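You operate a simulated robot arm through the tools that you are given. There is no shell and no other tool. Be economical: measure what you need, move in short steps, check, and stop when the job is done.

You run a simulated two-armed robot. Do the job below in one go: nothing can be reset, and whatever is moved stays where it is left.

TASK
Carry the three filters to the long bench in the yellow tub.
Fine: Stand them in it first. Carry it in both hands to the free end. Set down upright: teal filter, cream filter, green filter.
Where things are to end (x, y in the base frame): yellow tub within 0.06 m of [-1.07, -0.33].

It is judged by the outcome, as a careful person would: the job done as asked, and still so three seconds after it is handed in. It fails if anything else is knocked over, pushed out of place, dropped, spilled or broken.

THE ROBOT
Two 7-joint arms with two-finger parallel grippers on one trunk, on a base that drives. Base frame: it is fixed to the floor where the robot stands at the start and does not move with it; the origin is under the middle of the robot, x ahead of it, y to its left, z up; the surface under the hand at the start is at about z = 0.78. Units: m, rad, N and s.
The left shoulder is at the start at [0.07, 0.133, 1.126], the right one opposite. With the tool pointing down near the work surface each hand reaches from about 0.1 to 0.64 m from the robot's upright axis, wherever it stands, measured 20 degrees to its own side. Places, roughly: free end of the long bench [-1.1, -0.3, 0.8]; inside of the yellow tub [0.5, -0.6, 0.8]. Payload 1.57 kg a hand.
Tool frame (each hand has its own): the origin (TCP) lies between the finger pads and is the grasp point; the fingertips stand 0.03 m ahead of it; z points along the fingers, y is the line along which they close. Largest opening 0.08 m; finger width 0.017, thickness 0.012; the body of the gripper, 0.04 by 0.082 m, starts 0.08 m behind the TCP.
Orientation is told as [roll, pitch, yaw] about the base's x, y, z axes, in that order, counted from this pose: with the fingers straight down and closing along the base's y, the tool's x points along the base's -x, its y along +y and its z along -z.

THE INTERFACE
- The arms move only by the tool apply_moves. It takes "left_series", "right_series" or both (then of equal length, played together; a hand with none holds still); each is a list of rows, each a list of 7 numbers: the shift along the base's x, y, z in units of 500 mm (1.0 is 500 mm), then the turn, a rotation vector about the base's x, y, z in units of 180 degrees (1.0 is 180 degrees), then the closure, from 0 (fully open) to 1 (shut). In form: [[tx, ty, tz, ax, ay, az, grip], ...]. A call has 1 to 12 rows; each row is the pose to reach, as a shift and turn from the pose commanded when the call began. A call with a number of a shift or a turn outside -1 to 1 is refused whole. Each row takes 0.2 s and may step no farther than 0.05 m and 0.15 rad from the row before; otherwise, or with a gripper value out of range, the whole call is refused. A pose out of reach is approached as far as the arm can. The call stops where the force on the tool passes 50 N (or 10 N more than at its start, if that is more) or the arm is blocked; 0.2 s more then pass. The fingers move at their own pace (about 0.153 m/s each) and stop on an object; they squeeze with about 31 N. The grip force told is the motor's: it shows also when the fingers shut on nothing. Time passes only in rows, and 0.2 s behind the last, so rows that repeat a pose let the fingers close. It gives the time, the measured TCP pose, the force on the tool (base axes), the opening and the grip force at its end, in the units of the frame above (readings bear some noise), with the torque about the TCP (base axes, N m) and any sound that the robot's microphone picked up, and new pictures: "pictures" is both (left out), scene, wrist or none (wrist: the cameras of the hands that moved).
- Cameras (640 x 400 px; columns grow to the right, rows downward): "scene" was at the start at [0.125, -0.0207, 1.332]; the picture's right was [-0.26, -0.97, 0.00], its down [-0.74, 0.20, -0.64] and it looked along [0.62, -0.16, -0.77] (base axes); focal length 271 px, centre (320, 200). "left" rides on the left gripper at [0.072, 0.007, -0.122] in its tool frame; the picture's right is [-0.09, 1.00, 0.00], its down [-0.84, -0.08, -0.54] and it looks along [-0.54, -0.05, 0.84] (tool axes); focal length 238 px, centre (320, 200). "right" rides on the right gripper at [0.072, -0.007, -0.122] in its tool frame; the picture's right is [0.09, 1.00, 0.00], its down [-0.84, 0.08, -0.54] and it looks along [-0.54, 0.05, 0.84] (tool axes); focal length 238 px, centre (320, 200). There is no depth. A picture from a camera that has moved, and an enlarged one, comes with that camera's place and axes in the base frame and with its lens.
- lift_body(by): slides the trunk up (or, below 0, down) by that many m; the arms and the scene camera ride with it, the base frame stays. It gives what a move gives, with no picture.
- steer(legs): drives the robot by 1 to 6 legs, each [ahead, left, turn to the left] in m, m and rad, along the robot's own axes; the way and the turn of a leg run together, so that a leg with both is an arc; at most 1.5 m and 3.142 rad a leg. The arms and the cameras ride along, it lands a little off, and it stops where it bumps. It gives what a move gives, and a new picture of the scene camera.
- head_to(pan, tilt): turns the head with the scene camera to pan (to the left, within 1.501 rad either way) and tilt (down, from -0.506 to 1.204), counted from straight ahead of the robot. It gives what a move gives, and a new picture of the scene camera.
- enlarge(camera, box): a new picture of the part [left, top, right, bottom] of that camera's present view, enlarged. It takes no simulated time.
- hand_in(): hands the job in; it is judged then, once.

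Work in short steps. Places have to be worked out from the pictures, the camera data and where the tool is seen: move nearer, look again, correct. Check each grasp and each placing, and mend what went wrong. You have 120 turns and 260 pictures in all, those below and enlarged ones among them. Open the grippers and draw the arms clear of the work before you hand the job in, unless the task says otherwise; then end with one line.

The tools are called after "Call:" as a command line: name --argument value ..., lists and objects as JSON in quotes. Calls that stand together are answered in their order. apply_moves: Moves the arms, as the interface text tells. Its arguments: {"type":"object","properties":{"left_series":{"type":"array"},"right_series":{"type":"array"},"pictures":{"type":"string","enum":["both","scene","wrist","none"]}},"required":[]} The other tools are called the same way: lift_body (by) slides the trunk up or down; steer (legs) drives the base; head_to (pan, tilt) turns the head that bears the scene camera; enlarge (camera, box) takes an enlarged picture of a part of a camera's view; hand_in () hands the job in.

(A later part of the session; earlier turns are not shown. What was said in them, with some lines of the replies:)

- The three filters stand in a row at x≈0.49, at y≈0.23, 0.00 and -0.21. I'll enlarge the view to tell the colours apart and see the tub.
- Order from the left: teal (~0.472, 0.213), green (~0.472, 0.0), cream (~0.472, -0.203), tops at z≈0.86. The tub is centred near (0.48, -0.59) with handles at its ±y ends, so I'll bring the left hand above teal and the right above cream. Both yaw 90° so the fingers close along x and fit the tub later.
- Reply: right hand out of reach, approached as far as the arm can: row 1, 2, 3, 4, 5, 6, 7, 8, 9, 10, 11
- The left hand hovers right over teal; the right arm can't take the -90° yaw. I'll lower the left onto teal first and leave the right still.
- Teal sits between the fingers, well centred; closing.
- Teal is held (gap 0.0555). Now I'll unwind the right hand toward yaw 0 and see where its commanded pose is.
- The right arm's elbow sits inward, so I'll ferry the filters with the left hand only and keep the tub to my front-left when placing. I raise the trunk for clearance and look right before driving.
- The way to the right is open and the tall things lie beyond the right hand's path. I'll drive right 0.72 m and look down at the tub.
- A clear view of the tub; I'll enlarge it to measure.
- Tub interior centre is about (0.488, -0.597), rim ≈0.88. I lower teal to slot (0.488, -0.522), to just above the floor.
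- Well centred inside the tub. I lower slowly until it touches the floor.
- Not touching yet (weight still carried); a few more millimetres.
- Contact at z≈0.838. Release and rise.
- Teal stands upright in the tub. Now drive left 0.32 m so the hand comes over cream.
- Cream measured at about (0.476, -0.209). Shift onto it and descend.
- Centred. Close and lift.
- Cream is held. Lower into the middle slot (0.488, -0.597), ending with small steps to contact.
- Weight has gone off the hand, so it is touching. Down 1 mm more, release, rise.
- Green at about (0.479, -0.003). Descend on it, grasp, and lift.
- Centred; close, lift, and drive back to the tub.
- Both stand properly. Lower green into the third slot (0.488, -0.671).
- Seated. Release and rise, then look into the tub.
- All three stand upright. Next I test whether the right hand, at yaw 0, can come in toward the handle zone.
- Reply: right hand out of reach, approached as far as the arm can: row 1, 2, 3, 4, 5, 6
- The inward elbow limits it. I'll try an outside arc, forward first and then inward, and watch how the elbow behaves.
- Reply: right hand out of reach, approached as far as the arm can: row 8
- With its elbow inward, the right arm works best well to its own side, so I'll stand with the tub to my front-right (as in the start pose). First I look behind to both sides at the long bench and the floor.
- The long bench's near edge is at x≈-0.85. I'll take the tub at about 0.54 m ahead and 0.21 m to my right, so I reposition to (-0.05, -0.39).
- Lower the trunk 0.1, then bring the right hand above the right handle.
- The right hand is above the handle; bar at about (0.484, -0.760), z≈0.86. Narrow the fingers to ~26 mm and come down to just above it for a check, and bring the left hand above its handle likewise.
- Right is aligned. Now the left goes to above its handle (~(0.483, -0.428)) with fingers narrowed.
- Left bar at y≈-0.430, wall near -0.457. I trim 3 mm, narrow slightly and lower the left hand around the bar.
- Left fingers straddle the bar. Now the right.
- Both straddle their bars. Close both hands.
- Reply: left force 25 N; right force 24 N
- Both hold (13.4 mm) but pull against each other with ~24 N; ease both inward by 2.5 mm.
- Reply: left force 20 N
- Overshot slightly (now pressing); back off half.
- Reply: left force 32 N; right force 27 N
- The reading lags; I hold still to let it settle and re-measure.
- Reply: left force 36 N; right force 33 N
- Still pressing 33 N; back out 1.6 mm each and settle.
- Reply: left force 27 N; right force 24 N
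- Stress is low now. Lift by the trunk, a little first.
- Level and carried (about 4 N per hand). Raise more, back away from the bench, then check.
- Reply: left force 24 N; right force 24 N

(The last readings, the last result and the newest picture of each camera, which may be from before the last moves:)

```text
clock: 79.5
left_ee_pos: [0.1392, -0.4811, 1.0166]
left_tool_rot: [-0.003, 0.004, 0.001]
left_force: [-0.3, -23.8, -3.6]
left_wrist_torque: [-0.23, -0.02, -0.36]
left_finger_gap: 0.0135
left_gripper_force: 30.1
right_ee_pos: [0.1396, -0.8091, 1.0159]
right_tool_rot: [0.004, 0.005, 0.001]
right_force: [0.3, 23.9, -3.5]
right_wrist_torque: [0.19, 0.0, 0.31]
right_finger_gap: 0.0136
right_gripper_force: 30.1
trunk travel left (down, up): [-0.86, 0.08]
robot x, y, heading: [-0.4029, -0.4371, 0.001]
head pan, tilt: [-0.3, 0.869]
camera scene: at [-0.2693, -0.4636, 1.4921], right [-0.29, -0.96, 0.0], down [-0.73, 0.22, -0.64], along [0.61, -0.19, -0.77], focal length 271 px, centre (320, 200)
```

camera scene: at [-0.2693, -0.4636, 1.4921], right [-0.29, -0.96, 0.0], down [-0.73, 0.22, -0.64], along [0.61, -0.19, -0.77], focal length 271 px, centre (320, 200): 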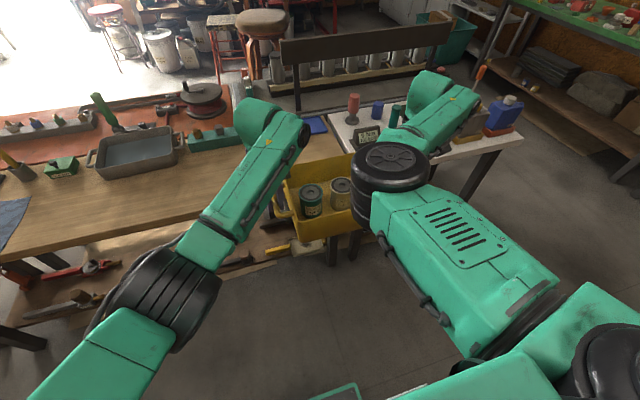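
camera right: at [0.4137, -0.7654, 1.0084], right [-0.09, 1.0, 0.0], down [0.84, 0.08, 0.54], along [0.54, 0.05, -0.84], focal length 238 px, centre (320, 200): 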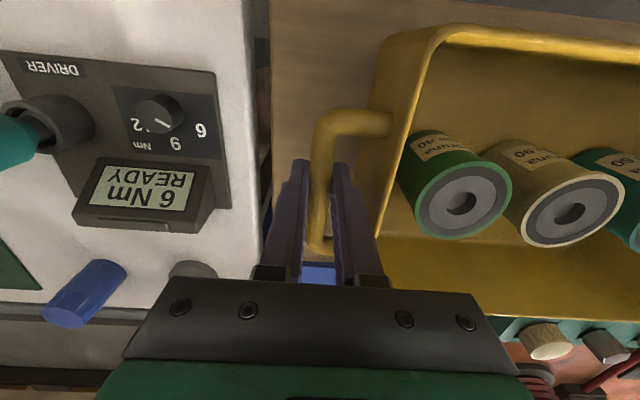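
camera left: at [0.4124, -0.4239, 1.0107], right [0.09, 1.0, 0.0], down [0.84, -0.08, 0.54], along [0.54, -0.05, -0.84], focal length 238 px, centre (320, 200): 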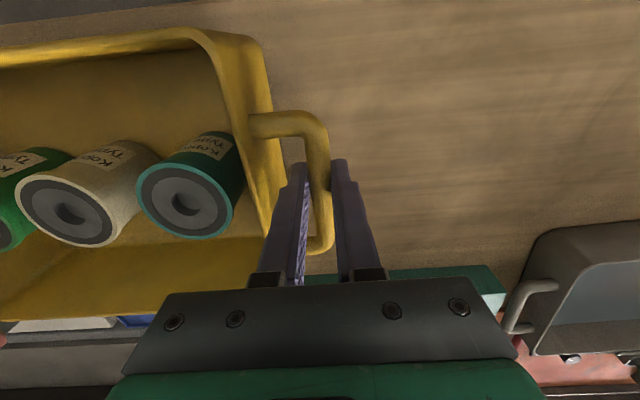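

Moving fine; ease the growing pull by 1.4 mm inward each.

Call:
apply_moves --left_series '[[0, -0.0028, 0, 0, 0, 0, 1], [0, -0.0028, 0, 0, 0, 0, 1], [0, -0.0028, 0, 0, 0, 0, 1], [0, -0.0028, 0, 0, 0, 0, 1]]' --right_series '[[0, 0.0028, 0, 0, 0, 0, 1], [0, 0.0028, 0, 0, 0, 0, 1], [0, 0.0028, 0, 0, 0, 0, 1], [0, 0.0028, 0, 0, 0, 0, 1]]' --pictures "none"

Call:
steer --legs '[[0, 0, -1.0]]'

```text
clock: 80.5
left_ee_pos: [0.1389, -0.4812, 1.0174]
left_tool_rot: [0.002, 0.003, 0.002]
left_force: [-0.3, 14.4, -2.9]
left_wrist_torque: [0.14, -0.04, -0.4]
left_finger_gap: 0.0137
left_gripper_force: 29.9
right_ee_pos: [0.1383, -0.809, 1.0172]
right_tool_rot: [0.0, 0.003, -0.001]
right_force: [0.3, -14.3, -4.1]
right_wrist_torque: [-0.11, 0.1, 0.31]
right_finger_gap: 0.0134
right_gripper_force: 30.6
trunk travel left (down, up): [-0.86, 0.08]
robot x, y, heading: [-0.3974, -0.4388, -0.001]
head pan, tilt: [-0.3, 0.869]
```

```text
clock: 83.5
left_ee_pos: [-0.1459, -0.9138, 1.018]
left_tool_rot: [0.001, 0.002, -1.004]
left_force: [22.1, 14.2, -4.0]
left_wrist_torque: [0.08, -0.23, -0.39]
left_finger_gap: 0.0133
left_gripper_force: 30.0
right_ee_pos: [-0.4218, -1.0887, 1.0161]
right_tool_rot: [-0.001, 0.004, -1.005]
right_force: [-21.5, -13.6, -3.4]
right_wrist_torque: [-0.03, 0.24, 0.28]
right_finger_gap: 0.0135
right_gripper_force: 30.0
trunk travel left (down, up): [-0.86, 0.08]
robot x, y, heading: [-0.3991, -0.4409, -1.001]
head pan, tilt: [-0.3, 0.869]
camera scene: at [-0.3494, -0.5591, 1.4923], right [-0.97, -0.26, 0.0], down [-0.2, 0.74, -0.64], along [0.17, -0.62, -0.76], focal length 271 px, centre (320, 200)
```

scene: 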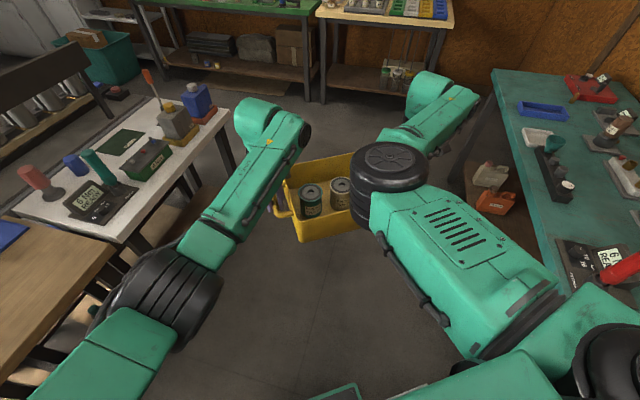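

Turn went well; the teal table is outside the sweep. Raise 0.05 for margin, relieve pressure, and turn another 1.0 rad to view the destination.

Call:
lift_body --by 0.05

Call:
apply_moves --left_series '[[0.0012, 0.0008, 0, 0, 0, 0, 1], [0.0012, 0.0008, 0, 0, 0, 0, 1], [0.0012, 0.0008, 0, 0, 0, 0, 1]]' --right_series '[[-0.0012, -0.0008, 0, 0, 0, 0, 1], [-0.0012, -0.0008, 0, 0, 0, 0, 1], [-0.0012, -0.0008, 0, 0, 0, 0, 1]]' --pictures "none"

Call:
steer --legs '[[0, 0, -1.0]]'

```text
clock: 84.4
left_ee_pos: [-0.147, -0.915, 1.0679]
left_tool_rot: [0.0, 0.003, -1.005]
left_force: [1.3, 1.3, -4.0]
left_wrist_torque: [0.02, -0.02, -0.39]
left_finger_gap: 0.0134
left_gripper_force: 30.4
right_ee_pos: [-0.4232, -1.0899, 1.0666]
right_tool_rot: [-0.001, 0.003, -1.005]
right_force: [-1.0, -1.2, -4.5]
right_wrist_torque: [0.02, 0.0, 0.29]
right_finger_gap: 0.0135
right_gripper_force: 30.4
trunk travel left (down, up): [-0.91, 0.03]
robot x, y, heading: [-0.4011, -0.4402, -1.005]
head pan, tilt: [-0.3, 0.869]
```

```text
clock: 85.2
left_ee_pos: [-0.147, -0.9138, 1.0686]
left_tool_rot: [0.0, 0.002, -1.005]
left_force: [-6.1, -3.8, -4.1]
left_wrist_torque: [0.1, 0.15, -0.36]
left_finger_gap: 0.0132
left_gripper_force: 30.1
right_ee_pos: [-0.4219, -1.0901, 1.0664]
right_tool_rot: [0.002, 0.003, -1.005]
right_force: [5.1, 3.1, -3.4]
right_wrist_torque: [-0.13, -0.12, 0.28]
right_finger_gap: 0.0135
right_gripper_force: 29.6
trunk travel left (down, up): [-0.91, 0.03]
robot x, y, heading: [-0.399, -0.4381, -0.999]
head pan, tilt: [-0.3, 0.869]
```

```text
clock: 88.2
left_ee_pos: [-0.6648, -0.9055, 1.0692]
left_tool_rot: [0.001, 0.003, -2.014]
left_force: [-17.7, 8.4, -3.0]
left_wrist_torque: [0.03, 0.19, -0.4]
left_finger_gap: 0.0136
left_gripper_force: 29.8
right_ee_pos: [-0.9601, -0.7655, 1.0662]
right_tool_rot: [0.002, 0.004, -2.012]
right_force: [18.6, -9.8, -4.2]
right_wrist_torque: [0.02, -0.17, 0.29]
right_finger_gap: 0.0136
right_gripper_force: 29.4
trunk travel left (down, up): [-0.91, 0.03]
robot x, y, heading: [-0.398, -0.4366, -2.008]
head pan, tilt: [-0.3, 0.869]
camera scene: at [-0.4721, -0.5444, 1.5423], right [-0.74, 0.68, 0.0], down [0.52, 0.56, -0.64], along [-0.44, -0.47, -0.76], focal length 271 px, centre (320, 200)
```

scene: 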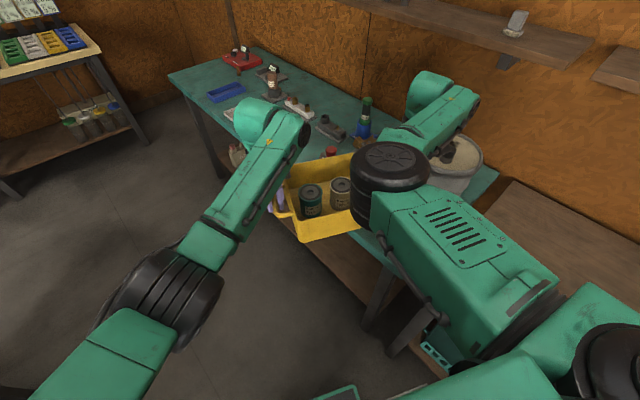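

The bench's free end is off to the right; pan the head to see it.

Call:
head_to --pan -1.25 --tilt 0.8

```text
clock: 89.4
left_ee_pos: [-0.664, -0.9053, 1.0683]
left_tool_rot: [0.001, 0.001, -2.014]
left_force: [0.2, 0.6, -4.1]
left_wrist_torque: [0.06, -0.01, -0.38]
left_finger_gap: 0.0134
left_gripper_force: 30.0
right_ee_pos: [-0.9611, -0.7654, 1.0673]
right_tool_rot: [0.001, 0.002, -2.012]
right_force: [0.2, -1.0, -4.0]
right_wrist_torque: [-0.02, -0.02, 0.28]
right_finger_gap: 0.0136
right_gripper_force: 30.0
trunk travel left (down, up): [-0.91, 0.03]
robot x, y, heading: [-0.3979, -0.4409, -2.014]
head pan, tilt: [-1.25, 0.799]
camera scene: at [-0.5004, -0.4775, 1.5479], right [0.12, 0.99, 0.0], down [0.71, -0.09, -0.7], along [-0.69, 0.09, -0.72], focal length 271 px, centre (320, 200)
```

scene: 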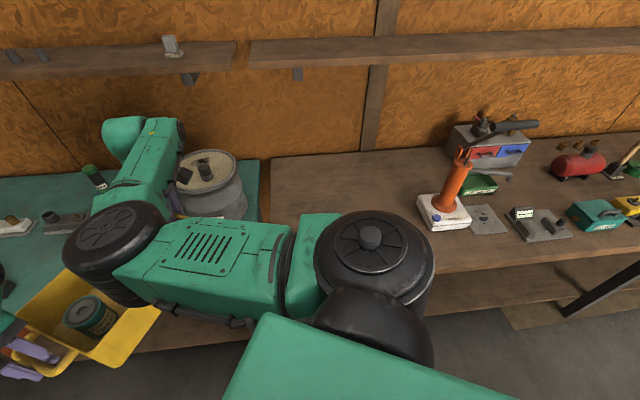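

The free end spans y≈-0.57 to 0.0, with the orange-handled tool at y≥0.0. Turn the rest of the way to face it.

Call:
steer --legs '[[0, 0, -1.128]]'

Call:
head_to --pan -0.5 --tilt 0.87

```text
clock: 92.6
left_ee_pos: [-0.9325, -0.3932, 1.068]
left_tool_rot: [0.0, 0.002, 3.133]
left_force: [0.4, 1.0, -3.6]
left_wrist_torque: [0.02, -0.01, -0.39]
left_finger_gap: 0.0133
left_gripper_force: 30.7
right_ee_pos: [-0.9318, -0.0654, 1.0662]
right_tool_rot: [0.002, 0.002, 3.134]
right_force: [-0.4, -2.0, -3.6]
right_wrist_torque: [0.01, -0.05, 0.24]
right_finger_gap: 0.0136
right_gripper_force: 30.3
trunk travel left (down, up): [-0.91, 0.03]
robot x, y, heading: [-0.3985, -0.4392, 3.135]
head pan, tilt: [-1.25, 0.799]
camera scene: at [-0.4744, -0.363, 1.5479], right [0.95, 0.31, 0.0], down [0.22, -0.68, -0.7], along [-0.21, 0.66, -0.72], focal length 271 px, centre (320, 200)
```

scene: 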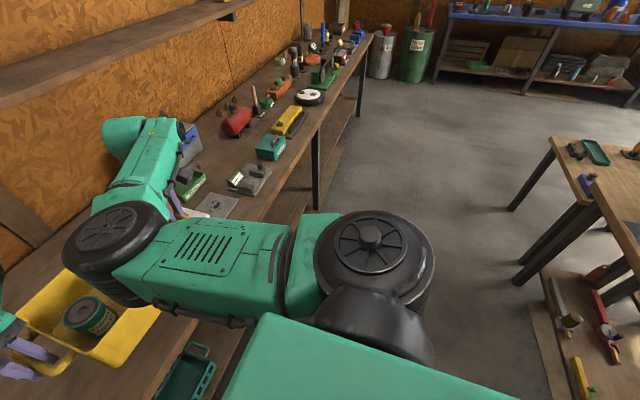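

```text
clock: 93.7
left_ee_pos: [-0.933, -0.3931, 1.0679]
left_tool_rot: [0.0, 0.004, 3.132]
left_force: [0.4, -0.9, -3.8]
left_wrist_torque: [0.03, -0.03, -0.37]
left_finger_gap: 0.0134
left_gripper_force: 30.6
right_ee_pos: [-0.9302, -0.0657, 1.0657]
right_tool_rot: [0.001, 0.004, 3.134]
right_force: [0.2, -0.1, -3.8]
right_wrist_torque: [-0.01, -0.02, 0.26]
right_finger_gap: 0.0134
right_gripper_force: 30.0
trunk travel left (down, up): [-0.91, 0.03]
robot x, y, heading: [-0.3972, -0.4413, 3.132]
head pan, tilt: [-0.499, 0.869]
camera scene: at [-0.5168, -0.4017, 1.5423], right [0.49, 0.87, 0.0], down [0.67, -0.37, -0.64], along [-0.56, 0.31, -0.76], focal length 271 px, centre (320, 200)
```

scene: 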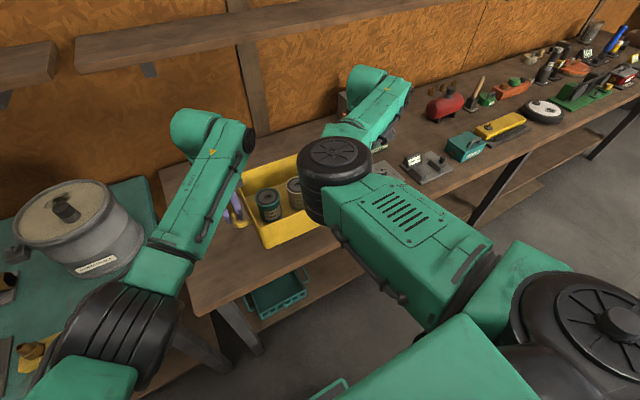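

Clear ahead. Move 0.128 ahead and 0.10 to my left, so the tub is over (-1.06, -0.33).

Call:
steer --legs '[[0.128, 0.101, 0.008]]'

Call:
enlarge --camera "right" --box '[0, 0, 640, 400]'

Call:
enlarge --camera "left" --box '[0, 0, 640, 400]'

```text
clock: 95.2
left_ee_pos: [-1.0581, -0.4964, 1.0696]
left_tool_rot: [0.002, 0.0, 3.142]
left_force: [1.5, 0.0, -3.1]
left_wrist_torque: [-0.03, -0.09, -0.32]
left_finger_gap: 0.0133
left_gripper_force: 30.4
right_ee_pos: [-1.058, -0.1692, 1.0665]
right_tool_rot: [0.003, -0.001, -3.141]
right_force: [0.7, 0.3, -3.1]
right_wrist_torque: [-0.01, 0.06, 0.28]
right_finger_gap: 0.0135
right_gripper_force: 30.1
trunk travel left (down, up): [-0.91, 0.03]
robot x, y, heading: [-0.5269, -0.5377, -3.14]
head pan, tilt: [-0.499, 0.869]
camera scene: at [-0.6415, -0.5005, 1.5426], right [0.48, 0.88, 0.0], down [0.67, -0.37, -0.65], along [-0.57, 0.31, -0.76], focal length 271 px, centre (320, 200)
```

scene: 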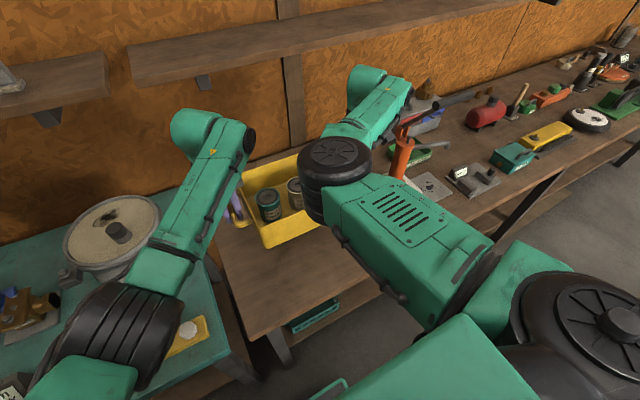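

```text
1.00 times, centred on (320, 200) of right (not enlarged: the box is as wide or as high as the picture)
camera zoom: at [-0.9886, -0.1619, 1.1887], right [0.09, -1.0, 0.0], down [-0.84, -0.08, 0.54], along [-0.54, -0.05, -0.84], focal length 238 px, centre (320, 200)
```

zoom: 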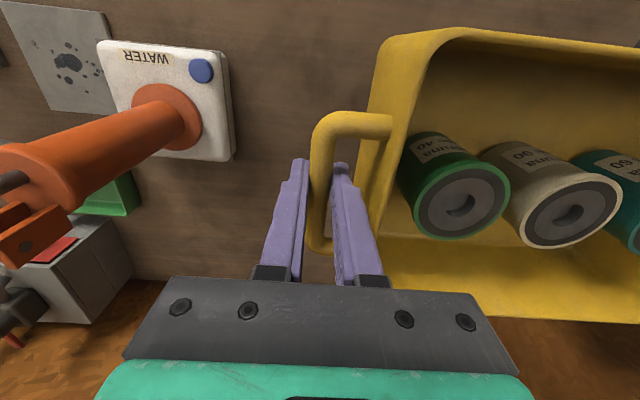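

```text
1.00 times, centred on (320, 200) of left (not enlarged: the box is as wide or as high as the picture)
camera zoom: at [-0.9875, -0.5022, 1.192], right [-0.09, -1.0, 0.0], down [-0.84, 0.08, 0.54], along [-0.54, 0.05, -0.84], focal length 238 px, centre (320, 200)
```

zoom: 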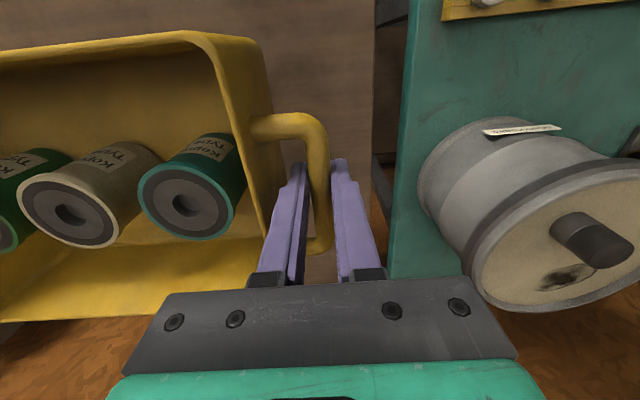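

Well placed: the dispenser edge is at y≈-0.04 and the lidded pot beyond y≈-0.65. Lower with the trunk, most of the way first.

Call:
lift_body --by -0.15

Call:
head_to --pan -0.2 --tilt 0.87

Call:
enlarge --camera "left" --box '[0, 0, 640, 400]'

```text
clock: 96.9
left_ee_pos: [-1.0606, -0.4974, 0.9191]
left_tool_rot: [-0.001, 0.002, 3.142]
left_force: [1.2, -0.4, -4.3]
left_wrist_torque: [0.0, -0.09, -0.36]
left_finger_gap: 0.0133
left_gripper_force: 29.9
right_ee_pos: [-1.0611, -0.1715, 0.917]
right_tool_rot: [0.002, 0.004, -3.14]
right_force: [0.4, 0.0, -3.6]
right_wrist_torque: [0.01, 0.04, 0.26]
right_finger_gap: 0.0133
right_gripper_force: 30.3
trunk travel left (down, up): [-0.76, 0.18]
robot x, y, heading: [-0.5252, -0.5411, -3.144]
head pan, tilt: [-0.499, 0.869]
```

```text
clock: 97.7
left_ee_pos: [-1.0601, -0.4983, 0.9193]
left_tool_rot: [-0.001, 0.003, -3.142]
left_force: [0.5, -0.4, -3.3]
left_wrist_torque: [-0.04, -0.08, -0.39]
left_finger_gap: 0.0137
left_gripper_force: 30.1
right_ee_pos: [-1.0619, -0.1705, 0.9172]
right_tool_rot: [0.001, 0.004, -3.14]
right_force: [-0.2, 0.5, -3.7]
right_wrist_torque: [0.0, 0.02, 0.29]
right_finger_gap: 0.0134
right_gripper_force: 30.3
trunk travel left (down, up): [-0.76, 0.18]
robot x, y, heading: [-0.525, -0.5427, -3.137]
head pan, tilt: [-0.201, 0.869]
camera scene: at [-0.6526, -0.5248, 1.3923], right [0.2, 0.98, 0.0], down [0.75, -0.15, -0.64], along [-0.63, 0.13, -0.76], focal length 271 px, centre (320, 200)
```

scene: 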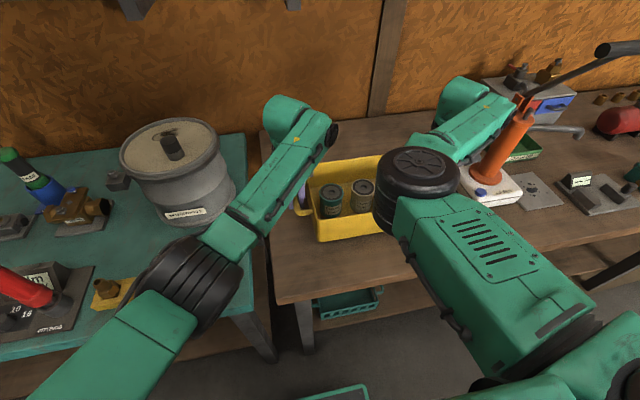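

```text
1.00 times, centred on (320, 200) of left (not enlarged: the box is as wide or as high as the picture)
camera zoom: at [-0.9899, -0.5043, 1.0409], right [-0.09, -1.0, 0.0], down [-0.84, 0.08, 0.54], along [-0.54, 0.05, -0.84], focal length 238 px, centre (320, 200)
```

zoom: 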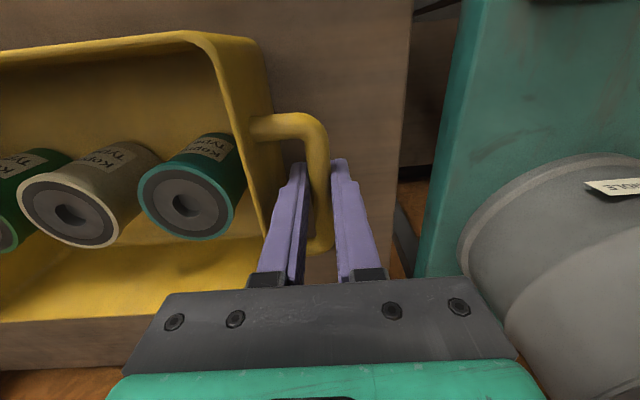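

Both sides clear. Lower in small steps.

Call:
lift_body --by -0.045

Call:
lift_body --by -0.008

```text
clock: 98.6
left_ee_pos: [-1.0534, -0.5003, 0.8794]
left_tool_rot: [-0.005, -0.007, 3.141]
left_force: [2.1, -1.1, 23.2]
left_wrist_torque: [0.01, -0.13, -0.43]
left_finger_gap: 0.0135
left_gripper_force: 29.9
right_ee_pos: [-1.0543, -0.1734, 0.878]
right_tool_rot: [-0.002, -0.007, -3.139]
right_force: [-0.5, 2.2, 23.7]
right_wrist_torque: [0.0, -0.12, 0.24]
right_finger_gap: 0.0137
right_gripper_force: 30.0
trunk travel left (down, up): [-0.715, 0.225]
robot x, y, heading: [-0.5268, -0.5397, -3.138]
head pan, tilt: [-0.201, 0.869]
```

```text
clock: 99.2
left_ee_pos: [-1.0536, -0.5015, 0.8701]
left_tool_rot: [-0.003, -0.007, -3.14]
left_force: [1.7, -1.0, 20.8]
left_wrist_torque: [0.03, 0.4, -0.38]
left_finger_gap: 0.0137
left_gripper_force: 30.2
right_ee_pos: [-1.0546, -0.1732, 0.8695]
right_tool_rot: [0.001, -0.007, -3.14]
right_force: [1.4, 2.4, 23.4]
right_wrist_torque: [-0.04, 0.34, 0.23]
right_finger_gap: 0.0138
right_gripper_force: 29.8
trunk travel left (down, up): [-0.707, 0.233]
robot x, y, heading: [-0.5269, -0.5367, -3.139]
head pan, tilt: [-0.201, 0.869]
```

Contact. I check the pictures before releasing.

Call:
enlarge --camera "scene" --box '[240, 120, 440, 260]'

Call:
enlarge --camera "left" --box '[0, 0, 640, 400]'

Call:
enlarge --camera "right" --box '[0, 0, 640, 400]'

```text
2.86 times, centred on (340, 190) of scene
camera zoom: at [-0.6416, -0.5283, 1.3404], right [0.2, 0.98, 0.0], down [0.74, -0.15, -0.65], along [-0.64, 0.13, -0.76], focal length 774 px, centre (263, 229)
```

zoom: 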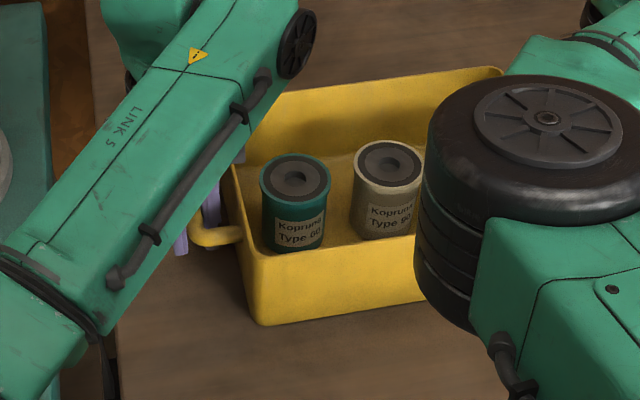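

```text
1.00 times, centred on (320, 200) of left (not enlarged: the box is as wide or as high as the picture)
camera zoom: at [-0.9819, -0.5067, 0.9919], right [-0.09, -1.0, 0.0], down [-0.83, 0.08, 0.55], along [-0.54, 0.05, -0.84], focal length 238 px, centre (320, 200)
```

zoom: 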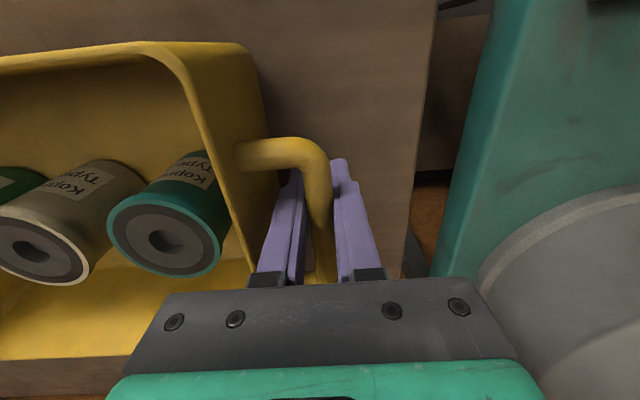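

```text
1.00 times, centred on (320, 200) of right (not enlarged: the box is as wide or as high as the picture)
camera zoom: at [-0.983, -0.1663, 0.9903], right [0.09, -1.0, 0.0], down [-0.83, -0.08, 0.55], along [-0.54, -0.05, -0.84], focal length 238 px, centre (320, 200)
```

zoom: 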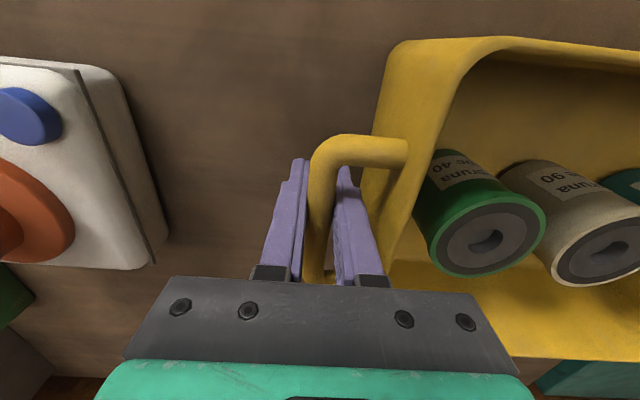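

The tub sits flat; the pads just slid down the bars. Relieve the downward push by ~1.3 mm and read.

Call:
apply_moves --left_series '[[0, 0, 0.0026, 0, 0, 0, 1], [0, 0, 0.0026, 0, 0, 0, 1]]' --right_series '[[0, 0, 0.0026, 0, 0, 0, 1], [0, 0, 0.0026, 0, 0, 0, 1]]' --pictures "none"

```text
clock: 99.8
left_ee_pos: [-1.0537, -0.5, 0.8695]
left_tool_rot: [-0.002, -0.004, 3.14]
left_force: [5.6, -1.4, 8.6]
left_wrist_torque: [0.01, 0.59, -0.44]
left_finger_gap: 0.0135
left_gripper_force: 30.2
right_ee_pos: [-1.055, -0.1727, 0.8694]
right_tool_rot: [0.002, -0.002, -3.14]
right_force: [5.7, -0.8, 12.9]
right_wrist_torque: [-0.04, 0.68, 0.27]
right_finger_gap: 0.0131
right_gripper_force: 29.9
trunk travel left (down, up): [-0.707, 0.233]
robot x, y, heading: [-0.5229, -0.5389, -3.142]
head pan, tilt: [-0.201, 0.869]
```

Small residual force. Open both hands gently to ~26 mm and look.

Call:
apply_moves --left_series '[[0, 0, 0.0015, 0, 0, 0, 0.78], [0, 0, 0.0015, 0, 0, 0, 0.71], [0, 0, 0.0015, 0, 0, 0, 0.71]]' --right_series '[[0, 0, 0.0015, 0, 0, 0, 0.78], [0, 0, 0.0015, 0, 0, 0, 0.69], [0, 0, 0.0015, 0, 0, 0, 0.69]]' --pictures "wrist"

```text
clock: 100.6
left_ee_pos: [-1.0608, -0.499, 0.8676]
left_tool_rot: [-0.001, 0.002, -3.142]
left_force: [0.0, -0.4, -0.2]
left_wrist_torque: [-0.01, -0.01, 0.0]
left_finger_gap: 0.0233
left_gripper_force: 0.1
right_ee_pos: [-1.0613, -0.1708, 0.8665]
right_tool_rot: [0.001, 0.003, -3.14]
right_force: [0.8, -0.7, 0.6]
right_wrist_torque: [-0.02, -0.03, -0.01]
right_finger_gap: 0.0248
right_gripper_force: 0.0
trunk travel left (down, up): [-0.707, 0.233]
robot x, y, heading: [-0.5249, -0.5422, -3.14]
head pan, tilt: [-0.201, 0.869]
camera right: at [-0.9906, -0.1641, 0.9875], right [0.09, -1.0, 0.0], down [-0.84, -0.08, 0.54], along [-0.54, -0.05, -0.84], focal length 238 px, centre (320, 200)
camera left: at [-0.9897, -0.5048, 0.99], right [-0.09, -1.0, 0.0], down [-0.84, 0.08, 0.54], along [-0.54, 0.05, -0.84], focal length 238 px, centre (320, 200)
```

right: 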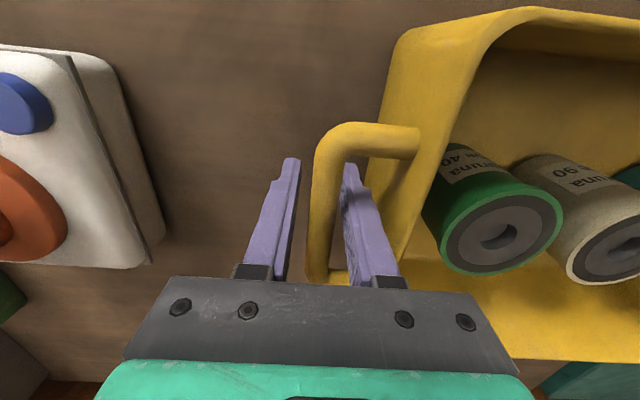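
left: 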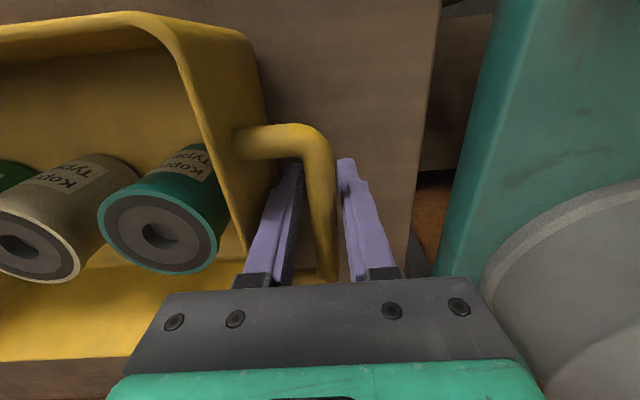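

Both released, bars free between the pads. Rise straight up with the trunk and look.

Call:
lift_body --by 0.12

Call:
enlarge --camera "scene" --box '[0, 0, 640, 400]'

Call:
enlarge --camera "right" --box '[0, 0, 640, 400]'

```text
clock: 102.1
left_ee_pos: [-1.0599, -0.4976, 0.9875]
left_tool_rot: [-0.001, 0.002, -3.141]
left_force: [0.8, 0.3, -0.3]
left_wrist_torque: [0.01, -0.01, 0.02]
left_finger_gap: 0.0233
left_gripper_force: 0.0
right_ee_pos: [-1.0619, -0.1708, 0.9878]
right_tool_rot: [0.001, 0.001, -3.139]
right_force: [0.1, -0.2, 0.5]
right_wrist_torque: [-0.01, 0.0, -0.01]
right_finger_gap: 0.0251
right_gripper_force: 0.1
trunk travel left (down, up): [-0.827, 0.113]
robot x, y, heading: [-0.5246, -0.5435, -3.142]
head pan, tilt: [-0.201, 0.869]
```

```text
1.00 times, centred on (320, 200) of scene (not enlarged: the box is as wide or as high as the picture)
camera zoom: at [-0.6512, -0.5254, 1.4595], right [0.2, 0.98, 0.0], down [0.75, -0.15, -0.65], along [-0.63, 0.13, -0.76], focal length 271 px, centre (320, 200)
```

zoom: 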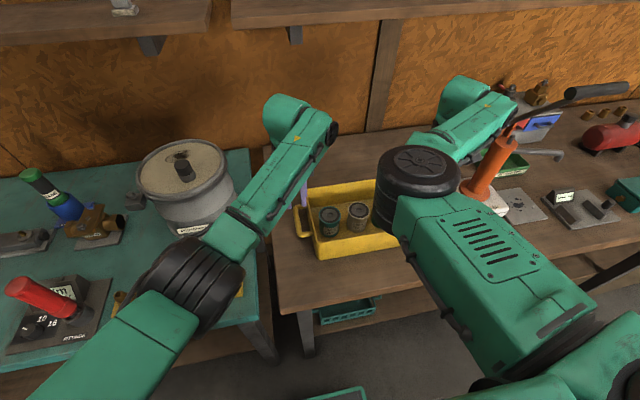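

```text
1.00 times, centred on (320, 200) of right (not enlarged: the box is as wide or as high as the picture)
camera zoom: at [-0.9898, -0.1642, 1.1082], right [0.09, -1.0, 0.0], down [-0.84, -0.08, 0.54], along [-0.54, -0.05, -0.84], focal length 238 px, centre (320, 200)
```

zoom: 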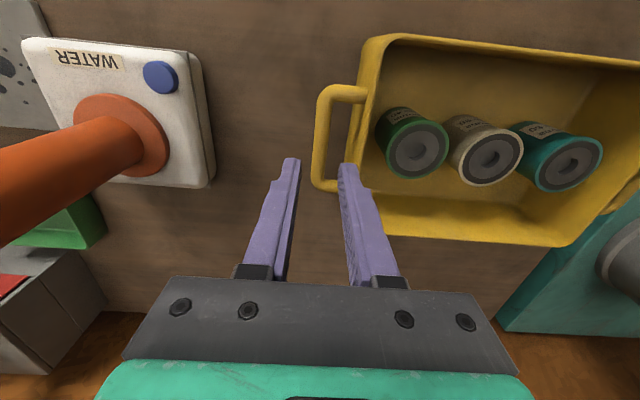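

All three stand upright, and the tub is centred near (-1.07, -0.335). Back away to clear the arms and take a last look.

Call:
steer --legs '[[-0.3, 0, 0]]'

Call:
apply_moves --left_series '[[0, 0, 0.02, 0, 0, 0, 0], [0, 0, 0.04, 0, 0, 0, 0]]' --right_series '[[0, 0, 0.02, 0, 0, 0, 0], [0, 0, 0.04, 0, 0, 0, 0]]'

```text
clock: 104.1
left_ee_pos: [-0.76, -0.4985, 0.9867]
left_tool_rot: [0.001, 0.004, -3.142]
left_force: [-0.5, 0.0, 0.2]
left_wrist_torque: [-0.01, 0.01, 0.02]
left_finger_gap: 0.0232
left_gripper_force: 0.2
right_ee_pos: [-0.7613, -0.1714, 0.986]
right_tool_rot: [0.001, 0.002, -3.139]
right_force: [0.2, -0.2, 0.0]
right_wrist_torque: [-0.01, -0.02, -0.01]
right_finger_gap: 0.0249
right_gripper_force: 0.0
trunk travel left (down, up): [-0.827, 0.113]
robot x, y, heading: [-0.2237, -0.539, -3.146]
head pan, tilt: [-0.201, 0.869]
camera scene: at [-0.3531, -0.5251, 1.4593], right [0.2, 0.98, 0.0], down [0.75, -0.15, -0.64], along [-0.63, 0.13, -0.76], focal length 271 px, centre (320, 200)
```

scene: 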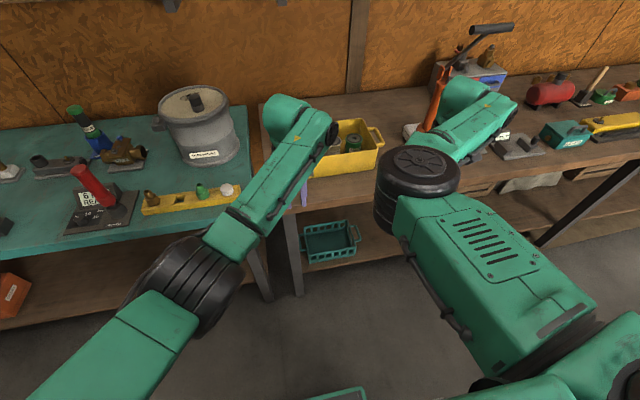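

```text
clock: 104.7
left_ee_pos: [-0.7611, -0.4992, 1.0072]
left_tool_rot: [-0.001, 0.001, 3.141]
left_force: [0.0, 0.4, 0.3]
left_wrist_torque: [0.01, -0.02, 0.0]
left_finger_gap: 0.0798
left_gripper_force: 0.0
right_ee_pos: [-0.7614, -0.1707, 1.007]
right_tool_rot: [0.002, 0.005, -3.139]
right_force: [0.5, 0.1, -0.6]
right_wrist_torque: [0.0, -0.05, 0.0]
right_finger_gap: 0.0798
right_gripper_force: 0.0
trunk travel left (down, up): [-0.827, 0.113]
robot x, y, heading: [-0.2259, -0.5347, -3.14]
head pan, tilt: [-0.201, 0.869]
camera scene: at [-0.3513, -0.5253, 1.4595], right [0.2, 0.98, 0.0], down [0.75, -0.15, -0.65], along [-0.63, 0.13, -0.76], focal length 271 px, centre (320, 200)
camera right: at [-0.6899, -0.1642, 1.1282], right [0.09, -1.0, 0.0], down [-0.84, -0.08, 0.54], along [-0.54, -0.05, -0.84], focal length 238 px, centre (320, 200)
camera left: at [-0.6893, -0.5049, 1.1305], right [-0.09, -1.0, 0.0], down [-0.84, 0.08, 0.54], along [-0.54, 0.05, -0.84], focal length 238 px, centre (320, 200)
```

scene: 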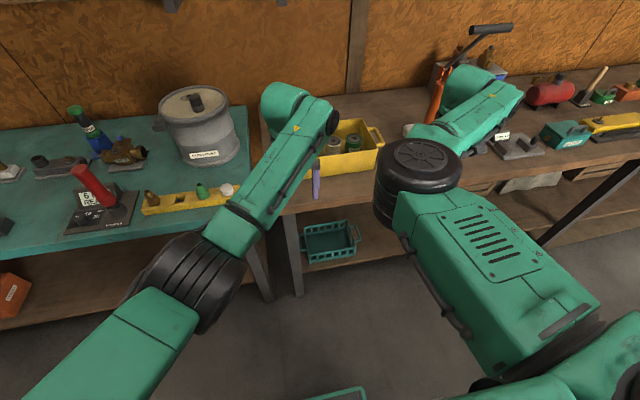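
right: 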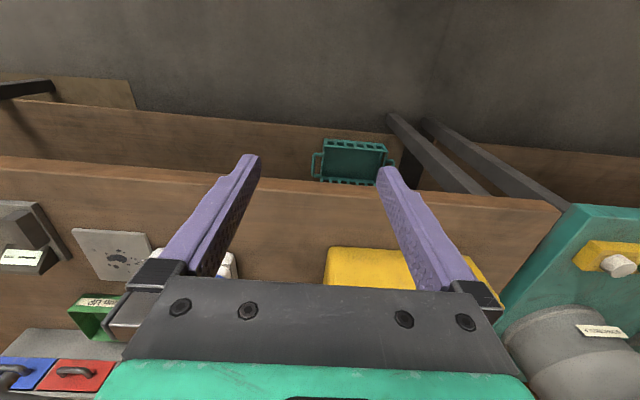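
left: 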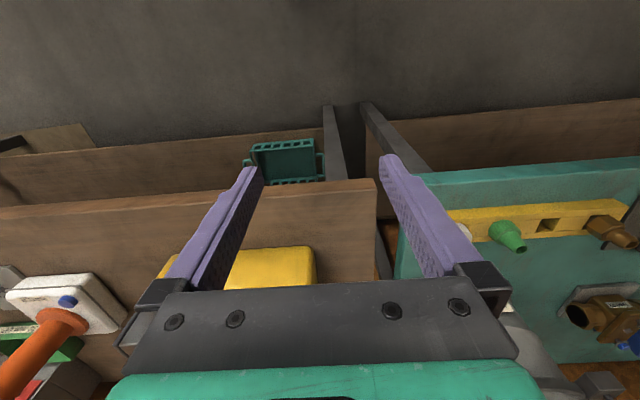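

The tub stands on the free end with the filters in it; the hands are open and clear of it, and nothing around looks disturbed. Handing in.

Call:
hand_in

```text
The job is handed in.
```

The yellow tub is on the free end of the long bench at about (-1.07, -0.335), with the teal, cream and green filters standing upright in it; it was carried in both hands, and I saw nothing else disturbed.
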